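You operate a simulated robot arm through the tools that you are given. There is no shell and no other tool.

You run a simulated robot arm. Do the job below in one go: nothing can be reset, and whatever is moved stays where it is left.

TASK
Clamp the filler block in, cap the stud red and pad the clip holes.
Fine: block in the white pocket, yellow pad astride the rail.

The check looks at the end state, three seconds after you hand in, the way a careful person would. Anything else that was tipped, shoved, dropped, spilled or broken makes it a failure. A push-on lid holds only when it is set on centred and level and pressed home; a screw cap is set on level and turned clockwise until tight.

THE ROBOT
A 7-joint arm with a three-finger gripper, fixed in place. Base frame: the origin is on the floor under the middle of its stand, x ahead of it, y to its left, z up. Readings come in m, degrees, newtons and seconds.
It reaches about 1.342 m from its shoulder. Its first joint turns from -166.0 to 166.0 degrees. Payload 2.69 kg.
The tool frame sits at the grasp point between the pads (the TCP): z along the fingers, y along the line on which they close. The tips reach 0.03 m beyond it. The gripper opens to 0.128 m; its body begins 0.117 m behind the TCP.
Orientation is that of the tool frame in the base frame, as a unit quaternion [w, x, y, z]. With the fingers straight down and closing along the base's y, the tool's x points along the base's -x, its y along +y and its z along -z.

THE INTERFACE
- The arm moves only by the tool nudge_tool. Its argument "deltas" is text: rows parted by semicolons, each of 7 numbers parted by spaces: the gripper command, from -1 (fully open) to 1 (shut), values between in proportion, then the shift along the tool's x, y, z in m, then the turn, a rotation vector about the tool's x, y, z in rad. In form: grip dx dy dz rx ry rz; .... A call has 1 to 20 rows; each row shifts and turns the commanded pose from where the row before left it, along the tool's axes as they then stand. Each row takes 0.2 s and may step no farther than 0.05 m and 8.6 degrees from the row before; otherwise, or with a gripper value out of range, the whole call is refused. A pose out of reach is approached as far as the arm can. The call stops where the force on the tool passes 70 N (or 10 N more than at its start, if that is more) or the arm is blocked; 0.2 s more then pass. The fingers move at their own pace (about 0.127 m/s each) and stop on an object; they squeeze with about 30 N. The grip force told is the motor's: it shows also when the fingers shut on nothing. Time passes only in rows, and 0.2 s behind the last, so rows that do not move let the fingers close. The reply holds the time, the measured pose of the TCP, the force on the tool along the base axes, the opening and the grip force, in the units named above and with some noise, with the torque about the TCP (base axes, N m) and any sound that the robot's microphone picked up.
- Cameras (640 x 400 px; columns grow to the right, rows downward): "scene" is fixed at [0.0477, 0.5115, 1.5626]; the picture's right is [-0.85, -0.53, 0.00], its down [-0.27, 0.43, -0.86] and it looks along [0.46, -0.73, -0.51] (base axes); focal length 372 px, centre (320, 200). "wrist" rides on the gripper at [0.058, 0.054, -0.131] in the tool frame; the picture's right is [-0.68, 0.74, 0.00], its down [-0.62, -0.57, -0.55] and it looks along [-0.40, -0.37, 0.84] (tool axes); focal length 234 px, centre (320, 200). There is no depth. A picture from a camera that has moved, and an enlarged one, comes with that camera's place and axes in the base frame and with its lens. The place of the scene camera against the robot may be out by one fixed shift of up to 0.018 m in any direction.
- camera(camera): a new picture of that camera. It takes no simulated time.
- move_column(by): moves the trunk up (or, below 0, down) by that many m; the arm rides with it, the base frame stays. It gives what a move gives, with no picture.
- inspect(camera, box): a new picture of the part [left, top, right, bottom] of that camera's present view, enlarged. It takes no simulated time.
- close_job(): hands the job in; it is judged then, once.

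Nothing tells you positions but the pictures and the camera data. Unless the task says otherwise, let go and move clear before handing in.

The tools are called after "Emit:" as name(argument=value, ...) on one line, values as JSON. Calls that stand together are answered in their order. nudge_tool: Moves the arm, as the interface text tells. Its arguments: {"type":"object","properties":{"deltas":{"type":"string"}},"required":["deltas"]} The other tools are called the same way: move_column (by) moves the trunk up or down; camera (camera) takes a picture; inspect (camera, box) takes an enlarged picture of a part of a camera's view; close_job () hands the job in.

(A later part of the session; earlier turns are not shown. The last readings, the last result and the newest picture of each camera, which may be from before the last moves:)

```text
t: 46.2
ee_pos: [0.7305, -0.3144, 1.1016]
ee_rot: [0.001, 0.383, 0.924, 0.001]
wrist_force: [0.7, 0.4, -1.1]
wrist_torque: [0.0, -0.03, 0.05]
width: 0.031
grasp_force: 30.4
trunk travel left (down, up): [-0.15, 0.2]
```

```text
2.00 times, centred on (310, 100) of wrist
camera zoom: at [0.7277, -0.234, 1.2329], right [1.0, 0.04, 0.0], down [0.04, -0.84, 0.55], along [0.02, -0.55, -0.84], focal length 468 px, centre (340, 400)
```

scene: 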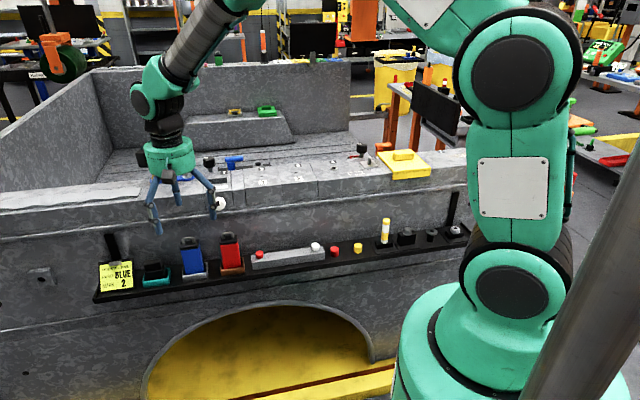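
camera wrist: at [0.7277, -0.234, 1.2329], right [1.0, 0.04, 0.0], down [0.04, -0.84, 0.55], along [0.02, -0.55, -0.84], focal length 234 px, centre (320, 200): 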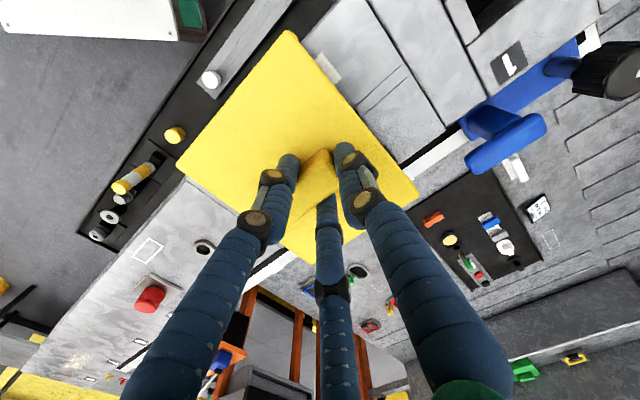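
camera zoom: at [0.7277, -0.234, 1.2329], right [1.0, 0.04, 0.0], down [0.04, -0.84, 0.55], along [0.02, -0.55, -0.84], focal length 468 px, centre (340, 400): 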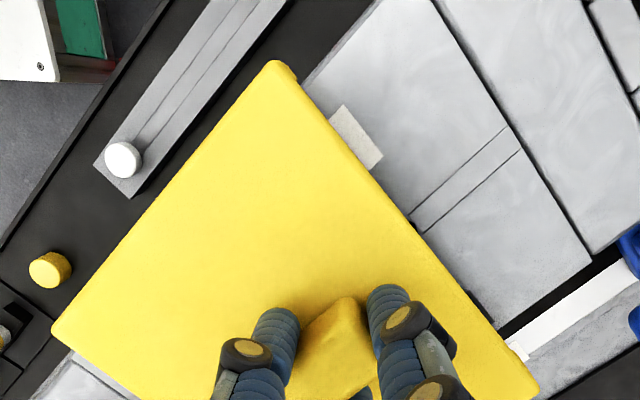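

Scene and wrist views agree the pad should shift about 4–5 mm along +e1. I correct, then lower gently onto the rail.

Emit:
nudge_tool(deltas="1 0 0.0046 0 0 0 0; 1 0 0 0.01 0 0 0; 1 0 0 0.008 0 0 0; 1 0 0 0 0 0 0")

Emit:
inspect(camera="scene", box=[220, 130, 340, 215])

```text
t: 47.2
ee_pos: [0.7329, -0.3109, 1.082]
ee_rot: [0.0, 0.383, 0.924, -0.001]
wrist_force: [0.0, -0.6, -1.7]
wrist_torque: [0.04, 0.0, 0.0]
width: 0.0308
grasp_force: 29.7
trunk travel left (down, up): [-0.15, 0.2]
```

```text
4.71 times, centred on (280, 172) of scene
camera zoom: at [0.0477, 0.5115, 1.5626], right [-0.85, -0.53, 0.0], down [-0.27, 0.43, -0.86], along [0.46, -0.73, -0.51], focal length 1748 px, centre (508, 329)
```

zoom: 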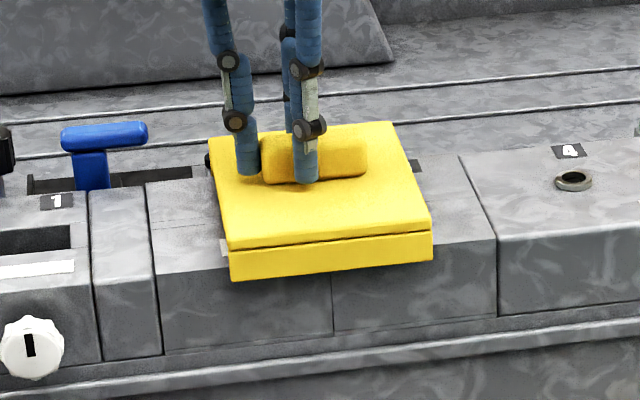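

Now centred on the seam. Continue lowering.

Emit:
nudge_tool(deltas="1 0 0 0.005 0 0 0; 1 0 0 0.005 0 0 0; 1 0 0 0.003 0 0 0; 1 0 0 0 0 0 0")

```text
t: 48.2
ee_pos: [0.7314, -0.3093, 1.0686]
ee_rot: [0.0, 0.382, 0.924, 0.0]
wrist_force: [-0.5, 0.3, -0.2]
wrist_torque: [-0.01, -0.01, 0.03]
width: 0.0308
grasp_force: 29.7
trunk travel left (down, up): [-0.15, 0.2]
```

Emit:
nudge_tool(deltas="1 0 0 0.002 0 0 0; 1 0 0 0.002 0 0 0; 1 0 0 0 0 0 0")

Emit:
inspect(camera="scene", box=[220, 130, 340, 215])

Emit:
inspect(camera="wrist", box=[150, 0, 470, 200])

```text
t: 49.0
ee_pos: [0.7314, -0.3095, 1.0669]
ee_rot: [0.0, 0.382, 0.924, 0.0]
wrist_force: [-3.6, 2.1, 5.9]
wrist_torque: [0.29, -0.07, 0.08]
width: 0.031
grasp_force: 30.0
trunk travel left (down, up): [-0.15, 0.2]
```

```text
4.71 times, centred on (280, 172) of scene
camera zoom: at [0.0477, 0.5115, 1.5626], right [-0.85, -0.53, 0.0], down [-0.27, 0.43, -0.86], along [0.46, -0.73, -0.51], focal length 1748 px, centre (508, 329)
```

zoom: 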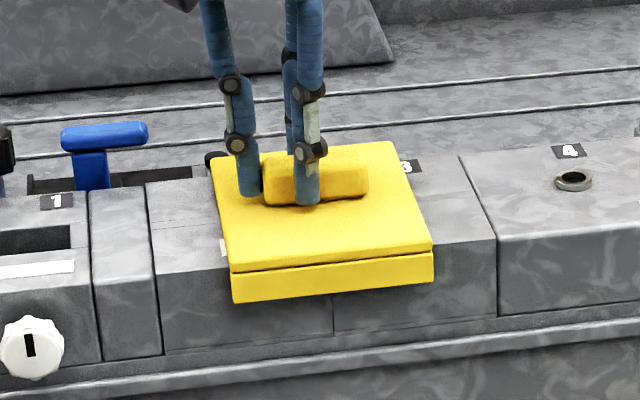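

```text
2.00 times, centred on (310, 100) of wrist
camera zoom: at [0.7291, -0.2303, 1.1979], right [1.0, 0.04, 0.0], down [0.04, -0.84, 0.55], along [0.02, -0.55, -0.84], focal length 468 px, centre (340, 400)
```

zoom: 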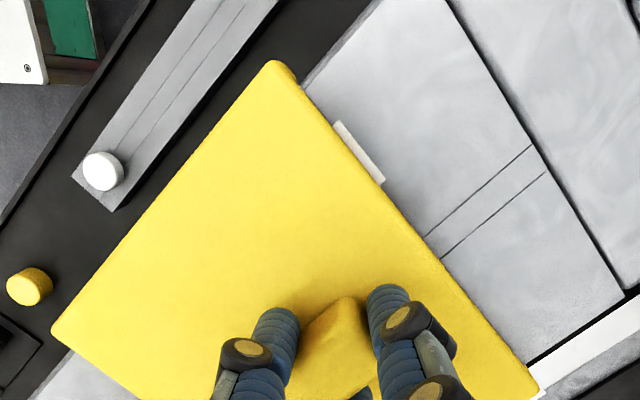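

The pad is seated at the same height it had originally, centred on the seam with both holes covered. Release and rise.

Emit:
nudge_tool(deltas="0.4 0 0 0 0 0 0; -0.25 0 0 0 0 0 0; -0.25 0 0 0 0 0 0; -0.25 0 0 0 0 0 0; -0.25 0 0 -0.02 0 0 0; -0.25 0 0 -0.05 0 0 0; -0.25 0 0 -0.05 0 0 0; -0.25 0 0 0 0 0 0")

Emit:
inspect(camera="scene", box=[220, 130, 340, 215])

Emit:
camera(camera="wrist")

```text
t: 50.8
ee_pos: [0.7358, -0.3083, 1.1856]
ee_rot: [0.0, 0.382, 0.924, 0.0]
wrist_force: [-0.9, 0.0, 0.1]
wrist_torque: [0.01, -0.04, 0.0]
width: 0.08
grasp_force: 0.0
trunk travel left (down, up): [-0.15, 0.2]
```

```text
4.71 times, centred on (280, 172) of scene
camera zoom: at [0.0477, 0.5115, 1.5626], right [-0.85, -0.53, 0.0], down [-0.27, 0.43, -0.86], along [0.46, -0.73, -0.51], focal length 1748 px, centre (508, 329)
```

zoom: 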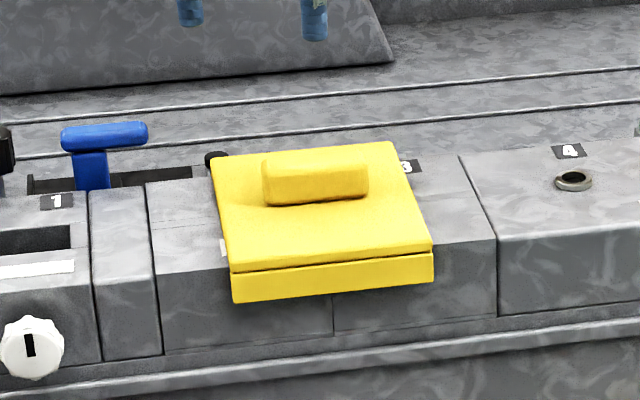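

```text
taken
camera wrist: at [0.7323, -0.2287, 1.3166], right [1.0, 0.04, 0.0], down [0.04, -0.84, 0.55], along [0.02, -0.55, -0.84], focal length 234 px, centre (320, 200)
```

wrist: 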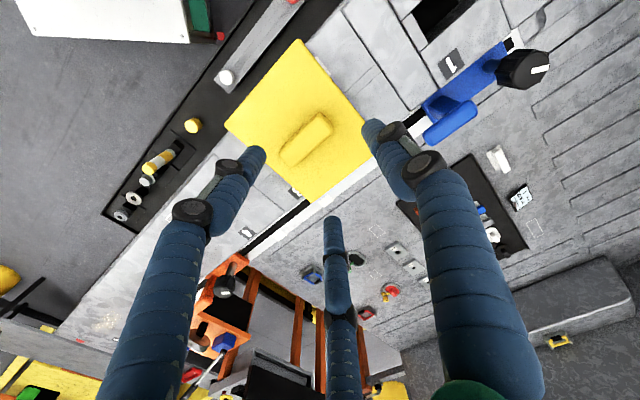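

The pad rests correctly over the holes. Now the filler block: I move above the teal tray, slightly tilted later to keep the gripper body off the rail wall.

Emit:
nudge_tool(deltas="-0.25 0.016 0.0421 0 0 0 0; -0.25 0.016 0.0421 0 0 0 0; -0.25 0.016 0.0421 0 0 0 0; -0.25 0.016 0.0421 0 0 0 0; -0.25 0.016 0.0421 0 0 0 0; -0.25 0.016 0.0421 0 0 0 0; -0.25 0.016 0.0421 0 0 0 0; -0.25 0.016 0.0421 0 0 0 0; -0.25 0.016 0.0421 0 0 0 0; -0.25 0 0 0.05 0 0 0; -0.25 0 0 0.05 0 0 0; -0.25 0 0 0.05 0 0 0; -0.25 0 0 0.05 0 0 0; -0.25 0 0 0 0 0 0")

Emit:
camera(camera="wrist")

Emit:
inspect(camera="wrist", box=[240, 90, 400, 190])

Emit:
inspect(camera="scene", box=[80, 140, 240, 300])

```text
t: 53.8
ee_pos: [0.8968, 0.0626, 0.9849]
ee_rot: [0.001, 0.382, 0.924, 0.0]
wrist_force: [-0.1, -0.6, -1.0]
wrist_torque: [0.01, 0.05, -0.03]
width: 0.0801
grasp_force: 0.1
trunk travel left (down, up): [-0.15, 0.2]
```

```text
taken
camera wrist: at [0.8944, 0.1428, 1.1155], right [1.0, 0.04, 0.0], down [0.04, -0.84, 0.55], along [0.02, -0.55, -0.84], focal length 234 px, centre (320, 200)
```

wrist: 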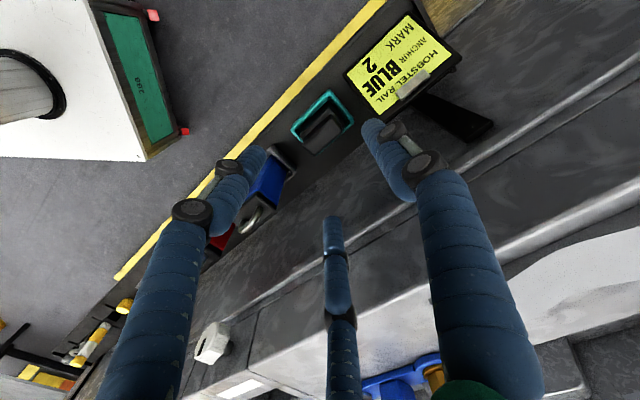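

```text
4.00 times, centred on (320, 140) of wrist
camera zoom: at [0.8944, 0.1428, 1.1155], right [1.0, 0.04, 0.0], down [0.04, -0.84, 0.55], along [0.02, -0.55, -0.84], focal length 937 px, centre (320, 440)
```

zoom: 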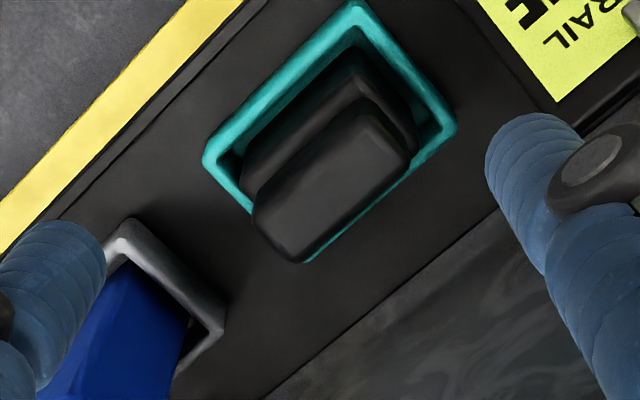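

```text
2.50 times, centred on (160, 220) of scene
camera zoom: at [0.0477, 0.5115, 1.5626], right [-0.85, -0.53, 0.0], down [-0.27, 0.43, -0.86], along [0.46, -0.73, -0.51], focal length 929 px, centre (720, 150)
```

zoom: 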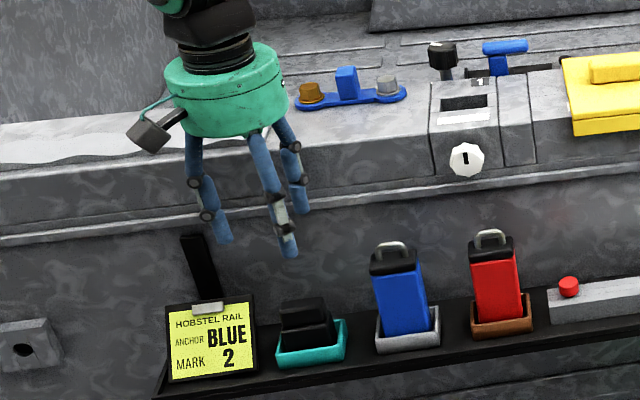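

Cap of the black block measured at (0.9005, 0.0594), top z≈0.852. I tilt 4° away from the wall, narrow the opening and come closer to check.

Emit:
nudge_tool(deltas="0 -0.0054 0.0059 0 0 0 0; 0.297 0 0 0 0 -0.035 0; 0.297 0 0 0 0 -0.035 0; 0.297 0.0021 0 0.03 0 0 0; 0.297 0.0018 0 0.025 0 0 0; 0.297 0 0 0 0 0 0")

Emit:
camera(camera="wrist")

Emit:
inspect(camera="wrist", box=[240, 110, 400, 210])

Emit:
inspect(camera="scene", box=[90, 170, 210, 290])

```text
t: 55.2
ee_pos: [0.9053, 0.0604, 0.9297]
ee_rot: [0.032, 0.383, 0.923, -0.013]
wrist_force: [-0.6, -0.3, -0.3]
wrist_torque: [0.04, 0.05, -0.02]
width: 0.045
grasp_force: 0.3
trunk travel left (down, up): [-0.15, 0.2]
```

```text
taken
camera wrist: at [0.8962, 0.1471, 1.0558], right [1.0, 0.04, 0.05], down [0.01, -0.81, 0.59], along [0.06, -0.59, -0.81], focal length 234 px, centre (320, 200)
```

wrist: 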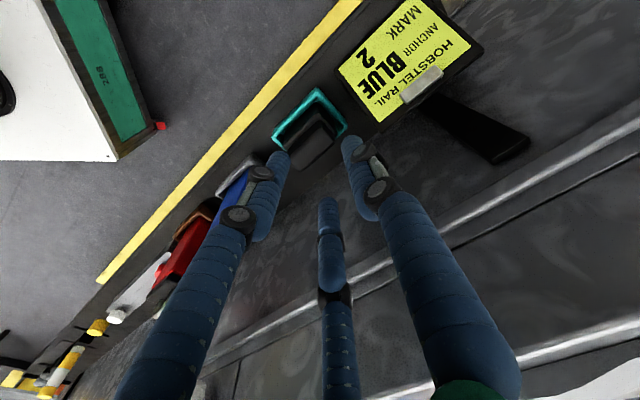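

```text
4.00 times, centred on (320, 160) of wrist
camera zoom: at [0.8962, 0.1471, 1.0558], right [1.0, 0.04, 0.05], down [0.01, -0.81, 0.59], along [0.06, -0.59, -0.81], focal length 937 px, centre (320, 360)
```

zoom: 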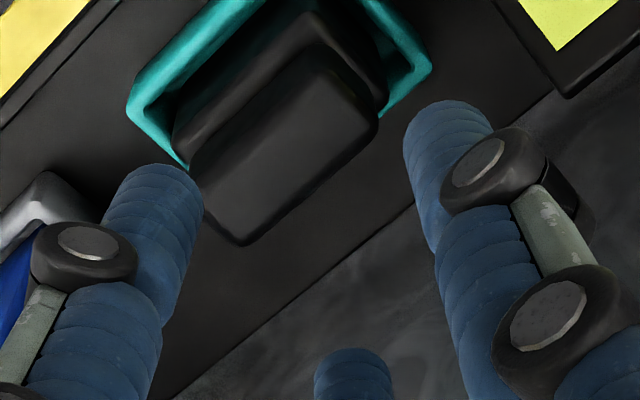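

```text
3.33 times, centred on (150, 230) of scene
camera zoom: at [0.0477, 0.5115, 1.5626], right [-0.85, -0.53, 0.0], down [-0.27, 0.43, -0.86], along [0.46, -0.73, -0.51], focal length 1238 px, centre (887, 100)
```

zoom: 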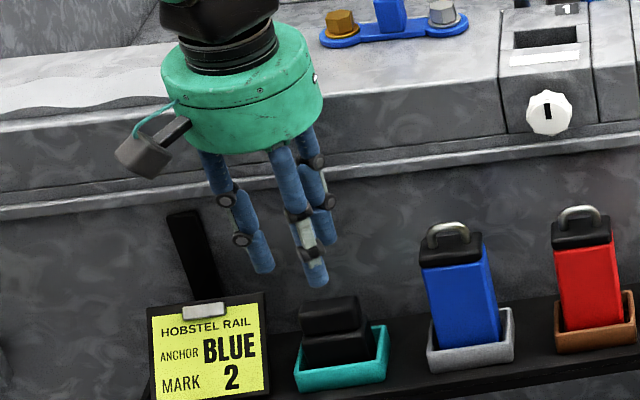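

Estimate repeats at (0.9007, 0.0596). I descend vertically around the cap.

Emit:
nudge_tool(deltas="0.297 0.0045 0.002 0.02 0 0 0; 0.297 0.0014 0 0.02 0 0 0; 0.297 0.001 0 0.015 0 0 0; 0.297 0 0 0 0 0 0")

Emit:
inspect(camera="wrist", box=[240, 120, 400, 220])

Emit:
inspect(camera="scene", box=[110, 210, 206, 290])

```text
t: 56.2
ee_pos: [0.9067, 0.0628, 0.8759]
ee_rot: [0.033, 0.382, 0.924, -0.013]
wrist_force: [0.0, 0.4, -0.3]
wrist_torque: [0.02, 0.0, 0.01]
width: 0.0451
grasp_force: 0.0
trunk travel left (down, up): [-0.15, 0.2]
```

```text
4.00 times, centred on (320, 170) of wrist
camera zoom: at [0.8968, 0.1485, 1.0024], right [1.0, 0.04, 0.05], down [0.01, -0.81, 0.59], along [0.06, -0.59, -0.81], focal length 937 px, centre (320, 320)
```

zoom: 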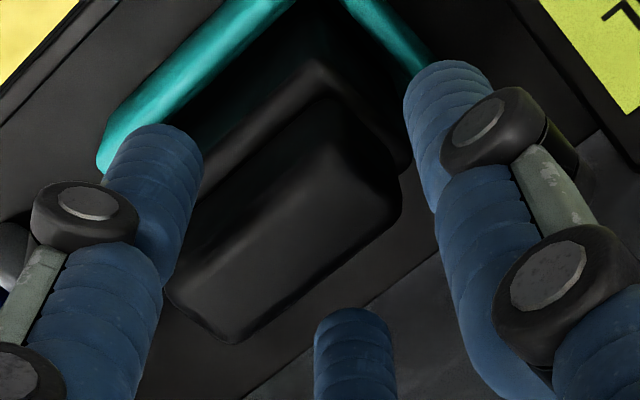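

```text
5.00 times, centred on (158, 250) of scene
camera zoom: at [0.0477, 0.5115, 1.5626], right [-0.85, -0.53, 0.0], down [-0.27, 0.43, -0.86], along [0.46, -0.73, -0.51], focal length 1857 px, centre (1130, -50)
```

zoom: 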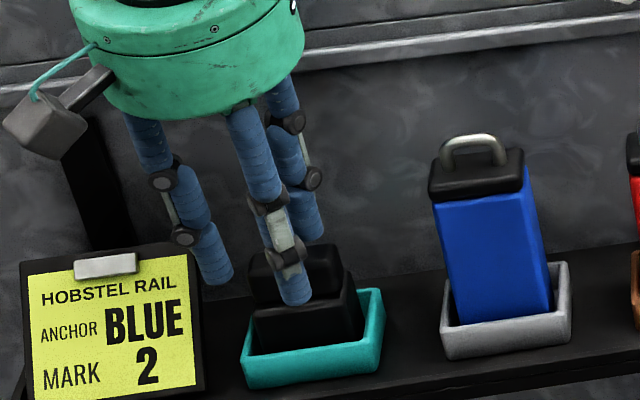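

Emit:
nudge_tool(deltas="0.297 0.003 0.002 0.008 0 0 0; 0.297 0.0005 0 0.007 0 0 0; 0.297 0 0 0 0 0 0")

Emit:
inspect(camera="wrist", box=[240, 120, 400, 220])

Emit:
inspect(camera="scene", box=[120, 230, 200, 290])

```text
t: 57.0
ee_pos: [0.9051, 0.0665, 0.8592]
ee_rot: [0.033, 0.383, 0.923, -0.013]
wrist_force: [0.5, -0.9, -0.5]
wrist_torque: [0.03, 0.01, 0.04]
width: 0.0451
grasp_force: 0.1
trunk travel left (down, up): [-0.15, 0.2]
```

```text
4.00 times, centred on (320, 170) of wrist
camera zoom: at [0.8956, 0.1523, 0.9858], right [1.0, 0.04, 0.05], down [0.01, -0.81, 0.59], along [0.06, -0.59, -0.81], focal length 937 px, centre (320, 320)
```

zoom: 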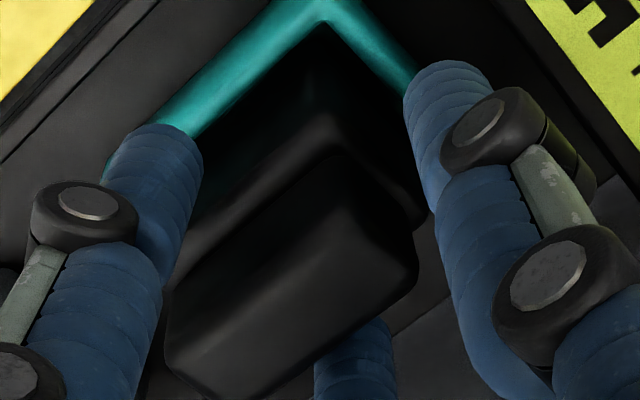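

```text
6.67 times, centred on (160, 260) of scene
camera zoom: at [0.0477, 0.5115, 1.5626], right [-0.85, -0.53, 0.0], down [-0.27, 0.43, -0.86], along [0.46, -0.73, -0.51], focal length 2476 px, centre (1387, -200)
```

zoom: 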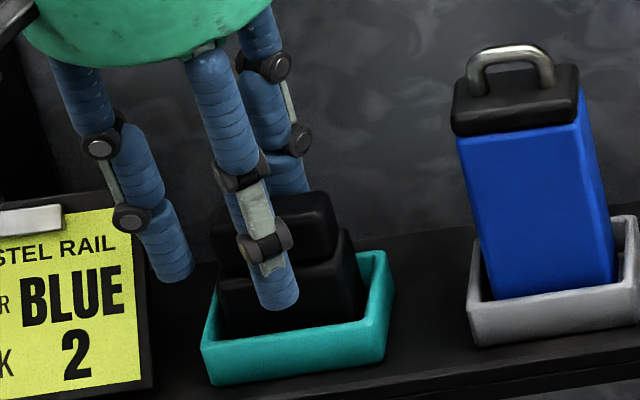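

Fingers straddle the cap. Closing now.

Emit:
nudge_tool(deltas="0.5 0 0 0 0 0 0; 1 0 0 0 0 0 0; 1 0 0 0 0 0 0; 1 0 0 0 0 0 0")

Emit:
inspect(camera="wrist", box=[240, 120, 400, 220])

Emit:
inspect(camera="scene", box=[120, 230, 200, 290])

```text
t: 58.0
ee_pos: [0.9047, 0.0665, 0.8594]
ee_rot: [0.033, 0.383, 0.923, -0.013]
wrist_force: [-0.3, -0.3, 0.3]
wrist_torque: [0.05, 0.04, 0.03]
width: 0.0259
grasp_force: 29.9
trunk travel left (down, up): [-0.15, 0.2]
```

```text
4.00 times, centred on (320, 170) of wrist
camera zoom: at [0.8956, 0.1522, 0.986], right [1.0, 0.04, 0.05], down [0.01, -0.81, 0.59], along [0.06, -0.59, -0.81], focal length 937 px, centre (320, 320)
```

zoom: 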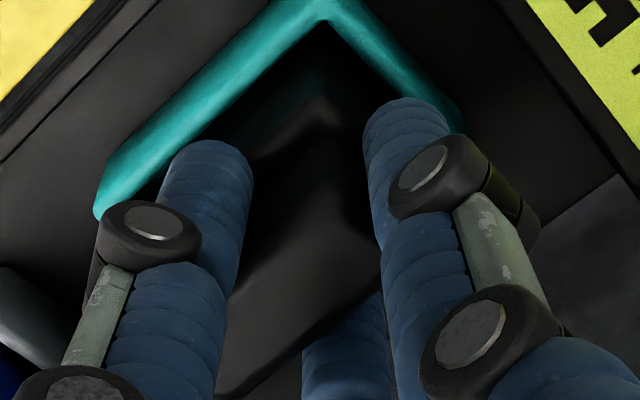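

```text
6.67 times, centred on (160, 260) of scene
camera zoom: at [0.0477, 0.5115, 1.5626], right [-0.85, -0.53, 0.0], down [-0.27, 0.43, -0.86], along [0.46, -0.73, -0.51], focal length 2476 px, centre (1387, -200)
```

zoom: 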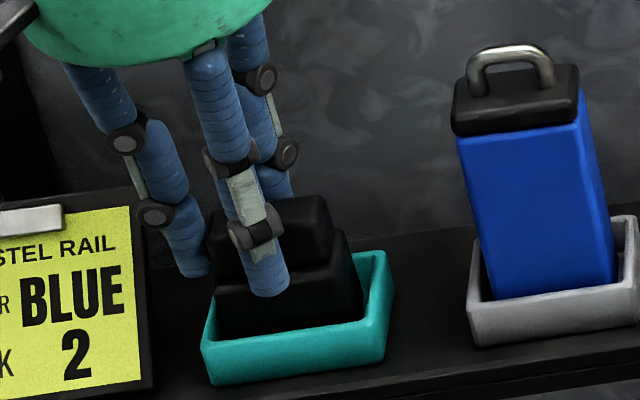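

Gripped (26 mm). Lift slightly and check.

Emit:
nudge_tool(deltas="1 -0.0007 0 -0.01 0 0 0; 1 -0.0014 0 -0.02 0 0 0; 1 -0.002 0 -0.03 0 0 0; 1 0 0 0 0 0 0")

Emit:
inspect(camera="scene", box=[120, 210, 200, 290])

Emit:
inspect(camera="wrist", box=[240, 120, 400, 220])

```text
t: 59.0
ee_pos: [0.905, 0.0678, 0.9185]
ee_rot: [0.032, 0.382, 0.923, -0.013]
wrist_force: [0.6, -0.2, -0.2]
wrist_torque: [-0.01, 0.0, 0.0]
width: 0.0259
grasp_force: 30.8
trunk travel left (down, up): [-0.15, 0.2]
```

```text
5.00 times, centred on (160, 250) of scene
camera zoom: at [0.0477, 0.5115, 1.5626], right [-0.85, -0.53, 0.0], down [-0.27, 0.43, -0.86], along [0.46, -0.73, -0.51], focal length 1857 px, centre (1120, -50)
```

zoom: 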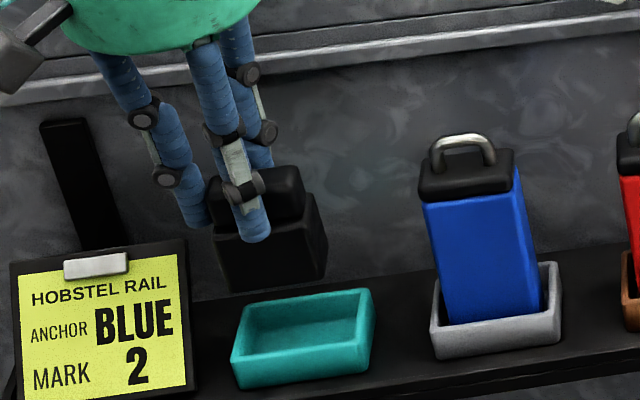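

```text
4.00 times, centred on (320, 170) of wrist
camera zoom: at [0.8961, 0.1533, 1.0453], right [1.0, 0.04, 0.05], down [0.01, -0.81, 0.59], along [0.06, -0.59, -0.81], focal length 937 px, centre (320, 320)
```

zoom: 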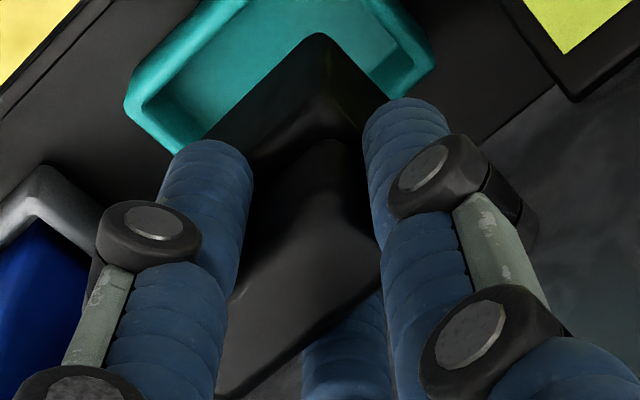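

The block is out cleanly. Let me measure its body while held, versus the pocket.

Emit:
inspect(camera="scene", box=[145, 235, 185, 270])

Emit:
inspect(camera="scene", box=[195, 165, 245, 215])

```text
11.43 times, centred on (165, 252) of scene
camera zoom: at [0.0477, 0.5115, 1.5626], right [-0.85, -0.53, 0.0], down [-0.27, 0.43, -0.86], along [0.46, -0.73, -0.51], focal length 4245 px, centre (2091, -400)
```

zoom: 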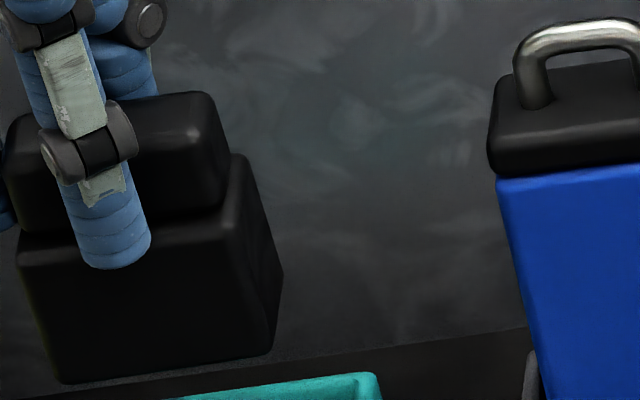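

```text
8.00 times, centred on (220, 190) of scene
camera zoom: at [0.0477, 0.5115, 1.5626], right [-0.85, -0.53, 0.0], down [-0.27, 0.43, -0.86], along [0.46, -0.73, -0.51], focal length 2972 px, centre (1120, 280)
```

zoom: 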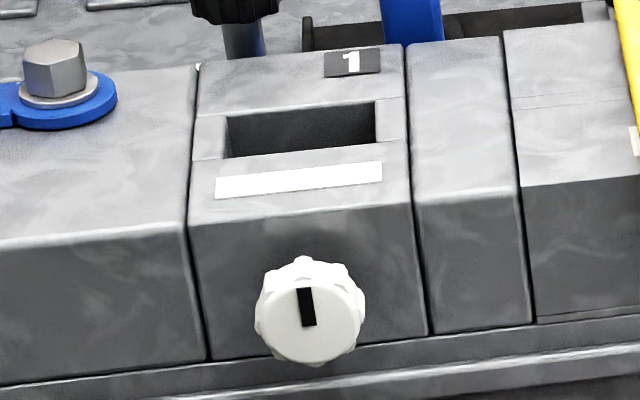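

Body ≈48×30 mm versus pocket ≈56×36 mm, so it fits. I lift clear and carry it to over the pocket.

Emit:
nudge_tool(deltas="1 -0.0032 0 -0.046 0 0 0; 1 -0.0032 0 -0.046 0 0 0; 1 -0.0032 0 -0.046 0 0 0; 1 -0.0032 0 -0.046 0 0 0; 1 -0.0032 0 -0.046 0 0 0; 1 0 0 0 0 0 0; 1 -0.0237 -0.035 0.0017 0 0 0; 1 -0.0237 -0.035 0.0017 0 0 0; 1 -0.0237 -0.035 0.0017 0 0 0; 1 -0.0237 -0.035 0.0017 0 0 0; 1 -0.0237 -0.035 0.0017 0 0 0; 1 -0.0237 -0.0352 0.0017 0 0 0; 1 0 0 0 0 0 0; 1 0 0 0 0 0 0")

Emit:
camera(camera="wrist")

Emit:
inspect(camera="wrist", box=[220, 60, 420, 185])

Emit:
inspect(camera="scene", box=[170, 100, 270, 220])

```text
t: 62.0
ee_pos: [0.8594, -0.183, 1.1502]
ee_rot: [0.033, 0.383, 0.923, -0.013]
wrist_force: [0.4, 0.3, -1.1]
wrist_torque: [-0.01, 0.0, -0.01]
width: 0.0258
grasp_force: 29.8
trunk travel left (down, up): [-0.15, 0.2]
```

```text
taken
camera wrist: at [0.8496, -0.0963, 1.2756], right [1.0, 0.04, 0.05], down [0.01, -0.81, 0.59], along [0.06, -0.59, -0.81], focal length 234 px, centre (320, 200)
```

wrist: 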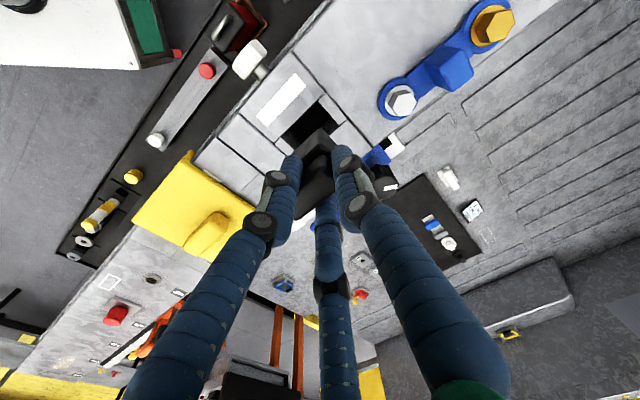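

```text
3.20 times, centred on (320, 122) of wrist
camera zoom: at [0.8496, -0.0963, 1.2756], right [1.0, 0.04, 0.05], down [0.01, -0.81, 0.59], along [0.06, -0.59, -0.81], focal length 749 px, centre (320, 448)
```

zoom: 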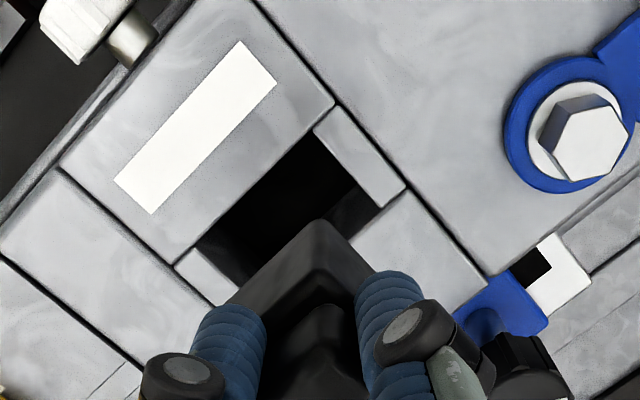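

```text
3.33 times, centred on (220, 160) of scene
camera zoom: at [0.0477, 0.5115, 1.5626], right [-0.85, -0.53, 0.0], down [-0.27, 0.43, -0.86], along [0.46, -0.73, -0.51], focal length 1238 px, centre (653, 333)
```

zoom: 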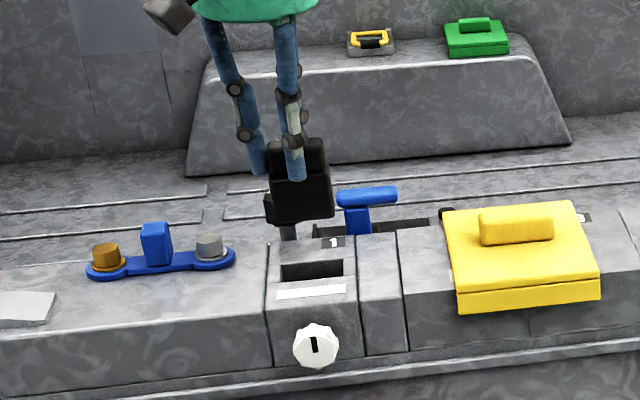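

The pocket measures centre (e1 0.472, e2 0.7357); the block needs about +2 mm e1 and −3 mm e2. I correct and lower to just above the opening.

Emit:
nudge_tool(deltas="1 0.0033 0.002 0 0 0 0; 1 0.0021 0 0.03 0 0 0; 1 0.0013 0 0.019 0 0 0; 1 0 0 0 0 0 0")

Emit:
inspect(camera="wrist", box=[220, 80, 420, 205])

Emit:
inspect(camera="scene", box=[185, 140, 245, 200])

```text
t: 63.0
ee_pos: [0.8574, -0.1802, 1.1017]
ee_rot: [0.032, 0.382, 0.924, -0.013]
wrist_force: [-0.3, -0.7, -0.5]
wrist_torque: [0.02, 0.04, 0.03]
width: 0.0262
grasp_force: 29.8
trunk travel left (down, up): [-0.15, 0.2]
```

```text
3.20 times, centred on (320, 142) of wrist
camera zoom: at [0.8478, -0.0938, 1.2283], right [1.0, 0.04, 0.05], down [0.01, -0.81, 0.59], along [0.06, -0.59, -0.81], focal length 749 px, centre (320, 384)
```

zoom: 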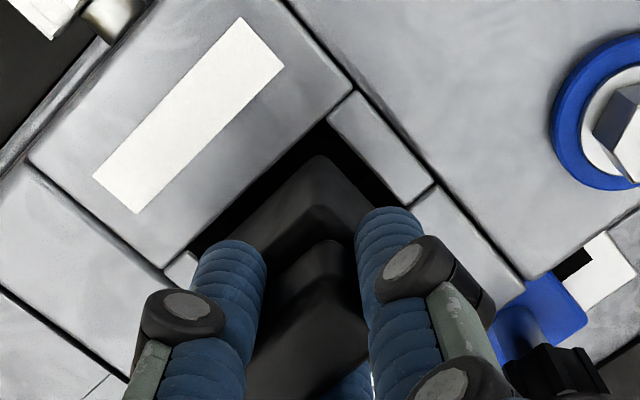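

```text
6.67 times, centred on (215, 170) of scene
camera zoom: at [0.0477, 0.5115, 1.5626], right [-0.85, -0.53, 0.0], down [-0.27, 0.43, -0.86], along [0.46, -0.73, -0.51], focal length 2476 px, centre (1020, 400)
```

zoom: 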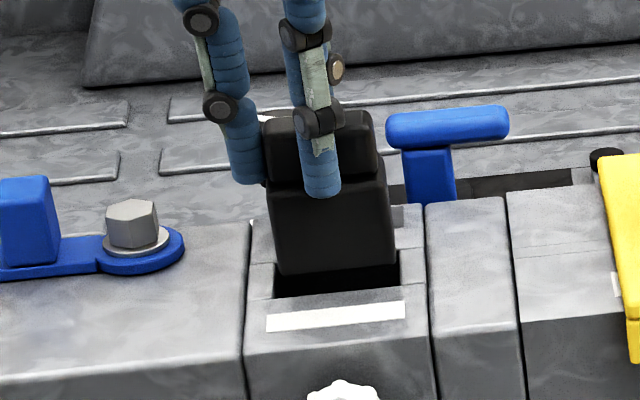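

Aligned within 1–2 mm. Lowering the block into the pocket slowly.

Emit:
nudge_tool(deltas="1 -0.001 0.001 0 0 0 0; 1 0.0005 0 0.007 0 0 0; 1 0.0005 0 0.007 0 0 0; 1 0.0005 0 0.007 0 0 0; 1 0 0 0 0 0 0")

Emit:
inspect(camera="scene", box=[185, 150, 245, 200])

Emit:
inspect(camera="wrist", box=[220, 80, 420, 205])

```text
t: 64.2
ee_pos: [0.8587, -0.1792, 1.0814]
ee_rot: [0.032, 0.382, 0.924, -0.014]
wrist_force: [0.0, -0.9, -1.6]
wrist_torque: [0.0, 0.0, -0.01]
width: 0.0258
grasp_force: 30.2
trunk travel left (down, up): [-0.15, 0.2]
```

```text
8.00 times, centred on (215, 175) of scene
camera zoom: at [0.0477, 0.5115, 1.5626], right [-0.85, -0.53, 0.0], down [-0.27, 0.43, -0.86], along [0.46, -0.73, -0.51], focal length 2972 px, centre (1160, 400)
```

zoom: 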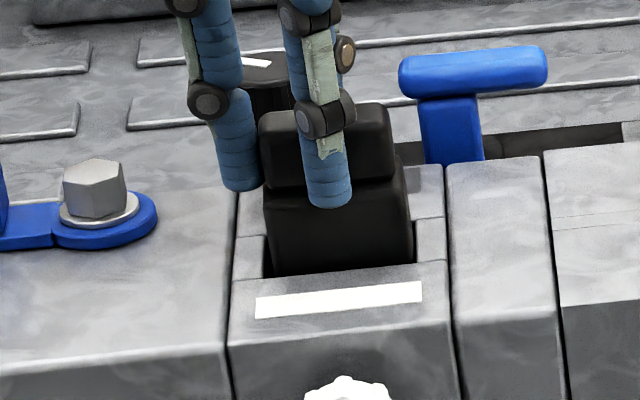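

```text
3.20 times, centred on (320, 142) of wrist
camera zoom: at [0.8484, -0.0937, 1.2074], right [1.0, 0.04, 0.05], down [0.01, -0.81, 0.59], along [0.06, -0.59, -0.81], focal length 749 px, centre (320, 384)
```

zoom: 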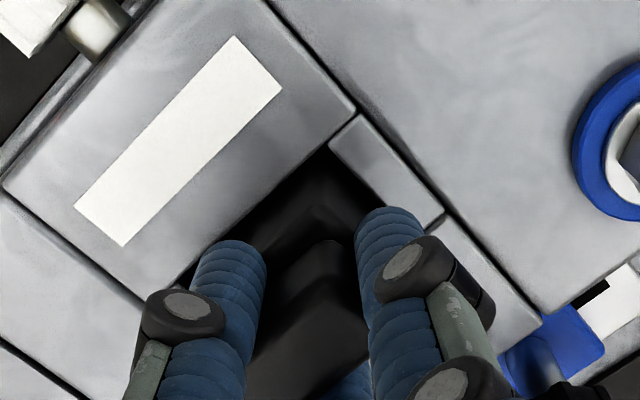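

The bottom has entered without contact force. Continue down.

Emit:
nudge_tool(deltas="1 0.0004 0 0.006 0 0 0; 1 0.0004 0 0.006 0 0 0; 1 0.0004 0 0.006 0 0 0; 1 0 0 0 0 0 0")

Emit:
inspect(camera="scene", box=[185, 150, 245, 200])

```text
t: 65.2
ee_pos: [0.8571, -0.1796, 1.0625]
ee_rot: [0.032, 0.383, 0.923, -0.013]
wrist_force: [0.7, -0.3, -0.8]
wrist_torque: [0.0, 0.0, -0.01]
width: 0.0258
grasp_force: 30.1
trunk travel left (down, up): [-0.15, 0.2]
```

```text
8.00 times, centred on (215, 175) of scene
camera zoom: at [0.0477, 0.5115, 1.5626], right [-0.85, -0.53, 0.0], down [-0.27, 0.43, -0.86], along [0.46, -0.73, -0.51], focal length 2972 px, centre (1160, 400)
```

zoom: 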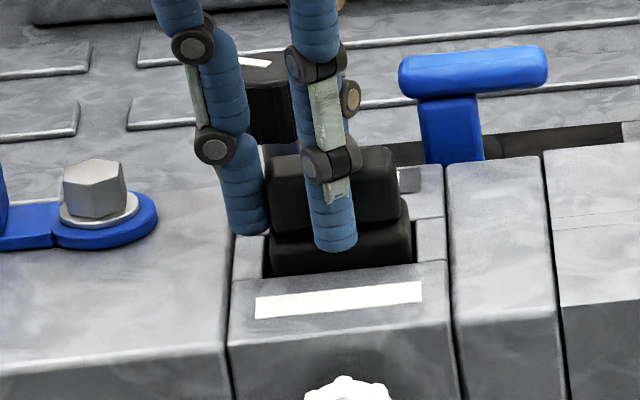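

Emit:
nudge_tool(deltas="1 0.0003 0 0.004 0 0 0; 1 0.0003 0 0.004 0 0 0; 1 0.0001 0 0.002 0 0 0; 1 0 0 0 0 0 0")

Emit:
inspect(camera="scene", box=[185, 150, 245, 200])

Emit:
inspect(camera="wrist", box=[220, 80, 420, 205])

```text
t: 66.2
ee_pos: [0.8579, -0.1787, 1.0515]
ee_rot: [0.032, 0.383, 0.923, -0.013]
wrist_force: [2.4, -1.1, -0.2]
wrist_torque: [-0.05, -0.06, -0.03]
width: 0.0262
grasp_force: 30.4
trunk travel left (down, up): [-0.15, 0.2]
```

```text
8.00 times, centred on (215, 175) of scene
camera zoom: at [0.0477, 0.5115, 1.5626], right [-0.85, -0.53, 0.0], down [-0.27, 0.43, -0.86], along [0.46, -0.73, -0.51], focal length 2972 px, centre (1160, 400)
```

zoom: 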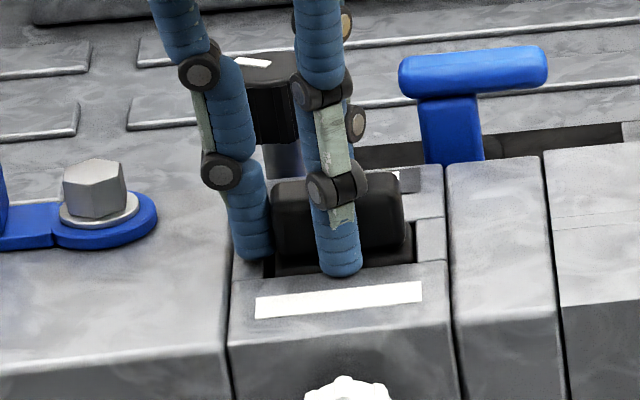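

```text
3.20 times, centred on (320, 142) of wrist
camera zoom: at [0.8484, -0.0937, 1.1785], right [1.0, 0.04, 0.05], down [0.01, -0.81, 0.59], along [0.06, -0.59, -0.81], focal length 749 px, centre (320, 384)
```

zoom: 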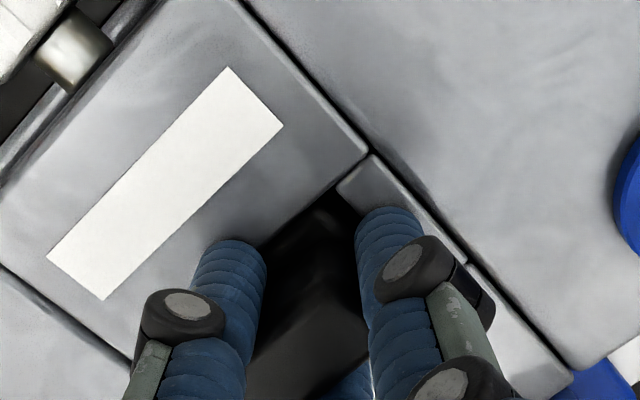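

Emit:
nudge_tool(deltas="1 -0.0008 0 0.001 0 0 0; 1 0 0 0.001 0 0 0; 1 0 0 0.001 0 0 0; 1 0 0 0 0 0 0")

```text
t: 67.2
ee_pos: [0.8585, -0.1791, 1.0512]
ee_rot: [0.033, 0.383, 0.923, -0.013]
wrist_force: [0.4, 1.7, 14.6]
wrist_torque: [0.18, 0.35, -0.06]
width: 0.026
grasp_force: 30.0
trunk travel left (down, up): [-0.15, 0.2]
```

Contact torque shows the near fingertip touching the rail top, so the block is as deep as the fingers allow. I raise 1.5 mm, release and let it settle in the pocket.

Emit:
nudge_tool(deltas="1 0 0 -0.002 0 0 0; 1 0 0 -0.0015 0 0 0; 0.6 0 0 0 0 0 0; 0.297 0 0 0 0 0 0; 0.297 0 0 0 0 0 0; 0.297 0 0 0 0 0 0")

Emit:
inspect(camera="scene", box=[185, 150, 245, 200])

Emit:
inspect(camera="wrist", box=[220, 80, 420, 205])

```text
t: 68.6
ee_pos: [0.8575, -0.1792, 1.0523]
ee_rot: [0.033, 0.383, 0.923, -0.013]
wrist_force: [-0.8, -0.1, 0.4]
wrist_torque: [-0.01, -0.02, -0.01]
width: 0.045
grasp_force: 0.1
trunk travel left (down, up): [-0.15, 0.2]
```

```text
8.00 times, centred on (215, 175) of scene
camera zoom: at [0.0477, 0.5115, 1.5626], right [-0.85, -0.53, 0.0], down [-0.27, 0.43, -0.86], along [0.46, -0.73, -0.51], focal length 2972 px, centre (1160, 400)
```

zoom: 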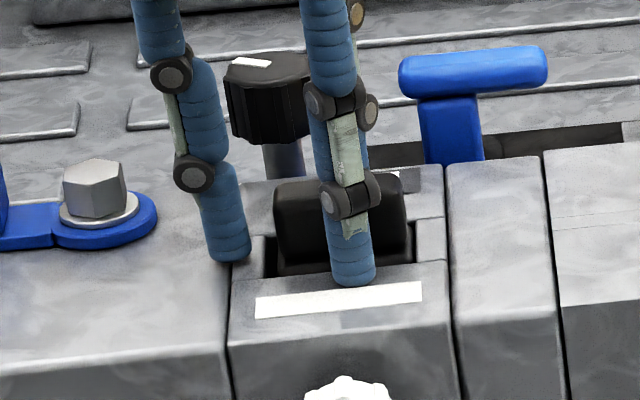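

```text
3.20 times, centred on (320, 142) of wrist
camera zoom: at [0.8484, -0.0936, 1.1792], right [1.0, 0.04, 0.05], down [0.01, -0.81, 0.59], along [0.06, -0.59, -0.81], focal length 749 px, centre (320, 384)
```

zoom: 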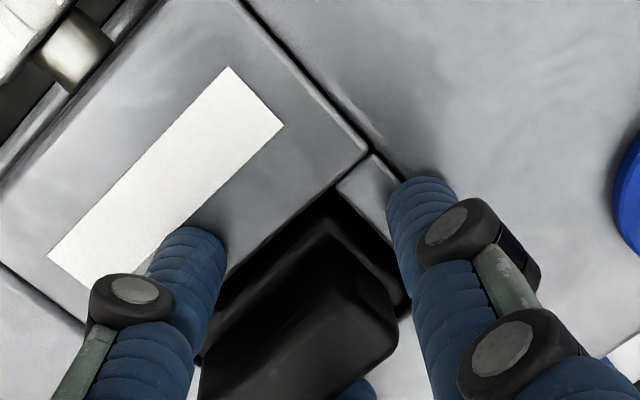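

Released. Rising straight up to check how the block sits.

Emit:
nudge_tool(deltas="0.297 -0.0014 0 -0.02 0 0 0; 0.297 -0.0028 0 -0.04 0 0 0; 0.297 -0.0035 0 -0.048 0 0 0; 0.297 -0.0035 0 -0.048 0 0 0; -0.5 0 0 0 0 0.035 0; -1 0 0 0 0 0.035 0; -1 0 0 0 0 0 0")

Emit:
inspect(camera="scene", box=[185, 150, 245, 200])

Emit:
camera(camera="wrist")

Emit:
inspect(camera="wrist", box=[240, 60, 400, 160])

```text
t: 70.2
ee_pos: [0.8597, -0.1813, 1.2094]
ee_rot: [0.0, 0.383, 0.924, 0.0]
wrist_force: [0.5, -0.4, -0.9]
wrist_torque: [0.01, 0.01, 0.03]
width: 0.1281
grasp_force: 0.1
trunk travel left (down, up): [-0.15, 0.2]
```

```text
8.00 times, centred on (215, 175) of scene
camera zoom: at [0.0477, 0.5115, 1.5626], right [-0.85, -0.53, 0.0], down [-0.27, 0.43, -0.86], along [0.46, -0.73, -0.51], focal length 2972 px, centre (1160, 400)
```

zoom: 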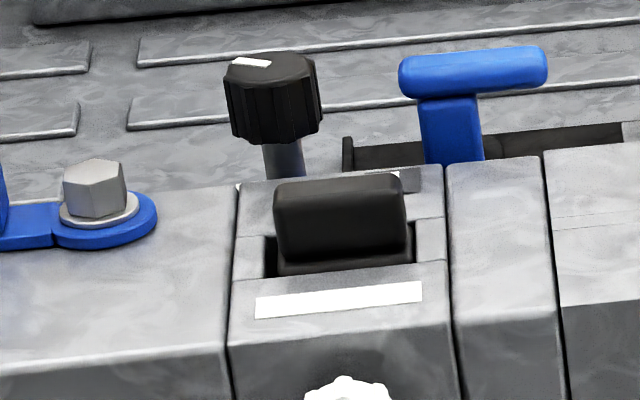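

```text
taken
camera wrist: at [0.856, -0.1024, 1.3401], right [1.0, 0.04, 0.0], down [0.04, -0.84, 0.55], along [0.02, -0.55, -0.84], focal length 234 px, centre (320, 200)
```

wrist: 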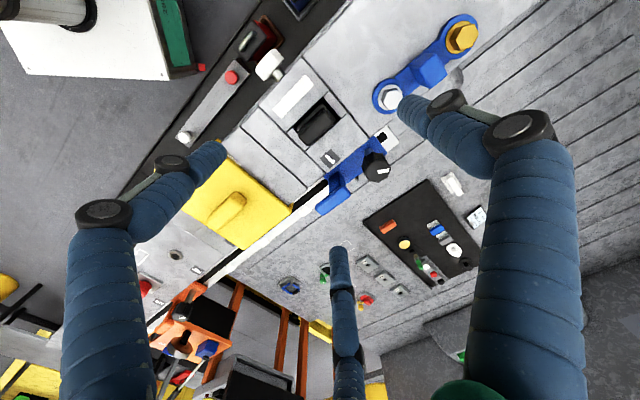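

```text
4.00 times, centred on (320, 110) of wrist
camera zoom: at [0.856, -0.1024, 1.3401], right [1.0, 0.04, 0.0], down [0.04, -0.84, 0.55], along [0.02, -0.55, -0.84], focal length 937 px, centre (320, 560)
```

zoom: 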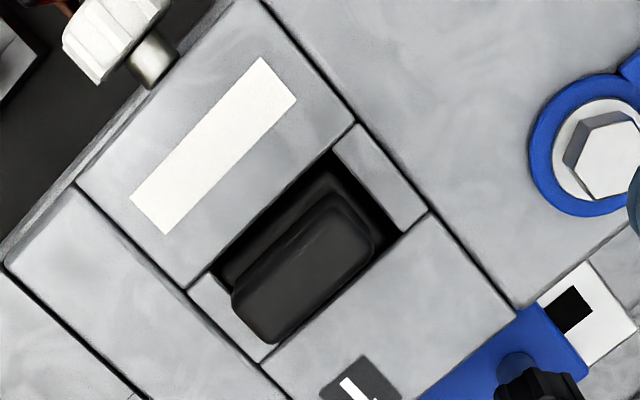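

The block sits upright in the white pocket with only its grip protruding. Next is the clamp knob: I back away from the rail, then reorient the gripper to horizontal.

Emit:
nudge_tool(deltas="-1 0.048 -0.0015 0 0 0 0; -1 0.048 -0.0015 0 0 0 0; -0.5 0.048 -0.0015 0 0 0 0; 0 0.048 -0.0015 0 0 0 0; 0 0.048 -0.0015 0 0 0 0; 0 0.048 -0.0015 0 0 0 0; 0 0.048 0 0 0 0 0; 0 0 0 0 0 0 -0.149; 0 0 0 0 0 0 -0.149; 0 0 0 0 0 0 -0.149; 0 0 0 0 0 0 -0.149; 0 0 0 0 0 0 -0.149; 0 0 0 0 0 0 -0.149; 0 0 0 0 0 0 0")

Emit:
camera(camera="scene")

```text
t: 73.2
ee_pos: [0.6133, 0.0508, 1.2089]
ee_rot: [0.0, -0.055, 0.999, 0.0]
wrist_force: [0.4, -0.7, 0.5]
wrist_torque: [-0.03, 0.0, -0.01]
width: 0.064
grasp_force: 0.0
trunk travel left (down, up): [-0.15, 0.2]
```

```text
taken
```

scene: 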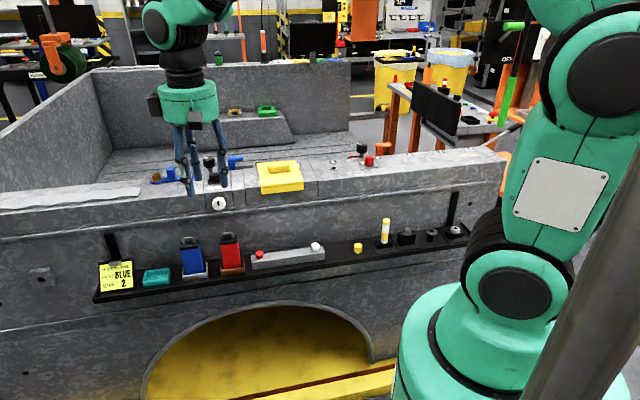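

Emit:
nudge_tool(deltas="0 0 0 0 0 0 -0.1499; 0 0 0 0 0 0 -0.1499; 0 0 0 0 0 0 -0.1499; 0 0 0 0 0 0 -0.1499; 0 0 0 0 0 0 -0.1499; 0 0 0 0 0 0 -0.1499; 0 0 0 0 0 0 -0.1499; 0 0 0 0 0 0 -0.1499; 0 0 0 0 0 0 -0.1499; 0 0 0 0 0 0 -0.1499; 0 0 0 0 0 0 -0.1499; 0 0 0 0 0 0 -0.1499; 0 0 0 0 0 0 -0.1499; 0 0 0 0 0 0 -0.1499; 0 0 0 0 0 0 -0.1499; 0 0 0 0 0 0 0")

Emit:
camera(camera="wrist")

```text
t: 76.6
ee_pos: [0.6149, 0.0519, 1.2089]
ee_rot: [0.0, 0.925, -0.381, 0.0]
wrist_force: [0.0, 0.1, -0.5]
wrist_torque: [0.02, 0.02, 0.01]
width: 0.0644
grasp_force: 0.1
trunk travel left (down, up): [-0.15, 0.2]
```

```text
taken
camera wrist: at [0.6185, -0.0279, 1.3398], right [-1.0, -0.05, 0.0], down [-0.04, 0.84, 0.55], along [-0.03, 0.55, -0.84], focal length 234 px, centre (320, 200)
```

wrist: 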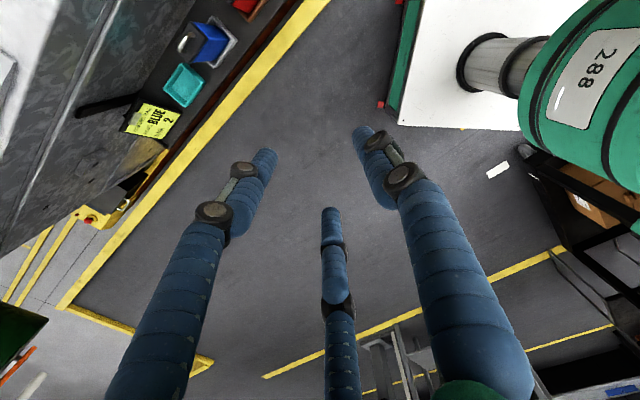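

Roll succeeded (camera will end up on top). Now pitch the tool to horizontal in steps.

Emit:
nudge_tool(deltas="0 0 0 0 0 0.1428 0; 0 0 0 0 0 0.1428 0; 0 0 0 0 0 0.1428 0; 0 0 0 0 0 0.1428 0; 0 0 0 0 0 0.1428 0; 0 0 0 0 0 0.1428 0; 0 0 0 0 0 0 0")

Emit:
camera(camera="scene")

```text
t: 78.2
ee_pos: [0.6147, 0.0527, 1.2091]
ee_rot: [0.159, 0.841, -0.347, 0.383]
wrist_force: [0.6, 0.1, 0.4]
wrist_torque: [-0.03, 0.0, -0.01]
width: 0.0642
grasp_force: 0.0
trunk travel left (down, up): [-0.15, 0.2]
```

```text
taken
```

scene: 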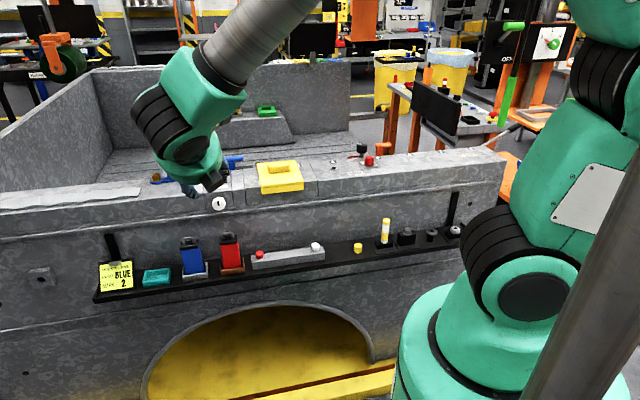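

Emit:
nudge_tool(deltas="0 0 0 0 0 0.1428 0; 0 0 0 0 0 0.1428 0; 0 0 0 0 0 0.1428 0; 0 0 0 0 0 0.1428 0; 0 0 0 0 0 0.1428 0; 0 0 0 0 0 0 0; 0 0 0 0 0 0 0")

Emit:
camera(camera="scene")

Emit:
camera(camera="wrist")

```text
t: 79.8
ee_pos: [0.6141, 0.0518, 1.2101]
ee_rot: [0.27, 0.654, -0.27, 0.653]
wrist_force: [0.2, -0.2, -0.3]
wrist_torque: [-0.02, -0.01, -0.03]
width: 0.0641
grasp_force: 0.0
trunk travel left (down, up): [-0.15, 0.2]
```

```text
taken
```

scene: 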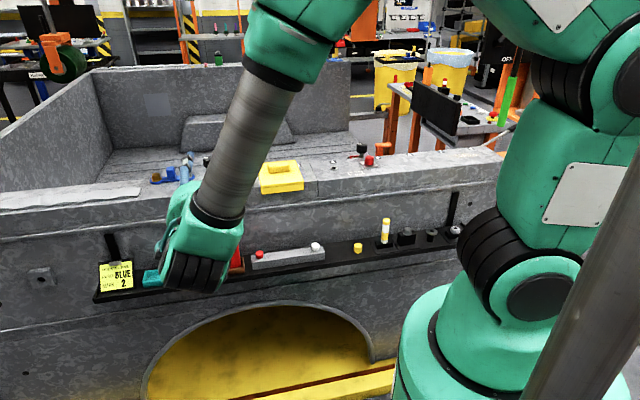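

```text
taken
camera wrist: at [0.4841, 0.1059, 1.2684], right [-0.52, -0.52, -0.68], down [0.01, 0.79, -0.62], along [0.85, -0.33, -0.4], focal length 234 px, centre (320, 200)
```

wrist: 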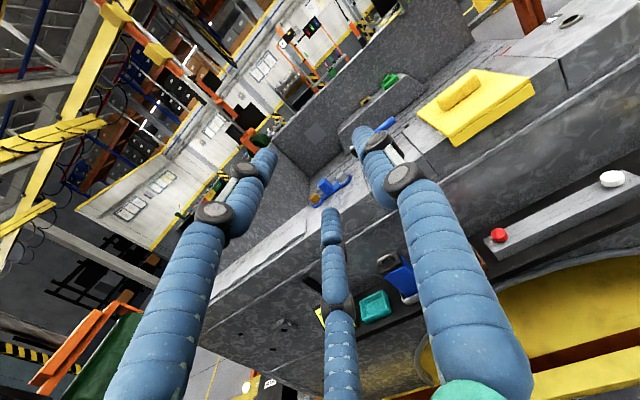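

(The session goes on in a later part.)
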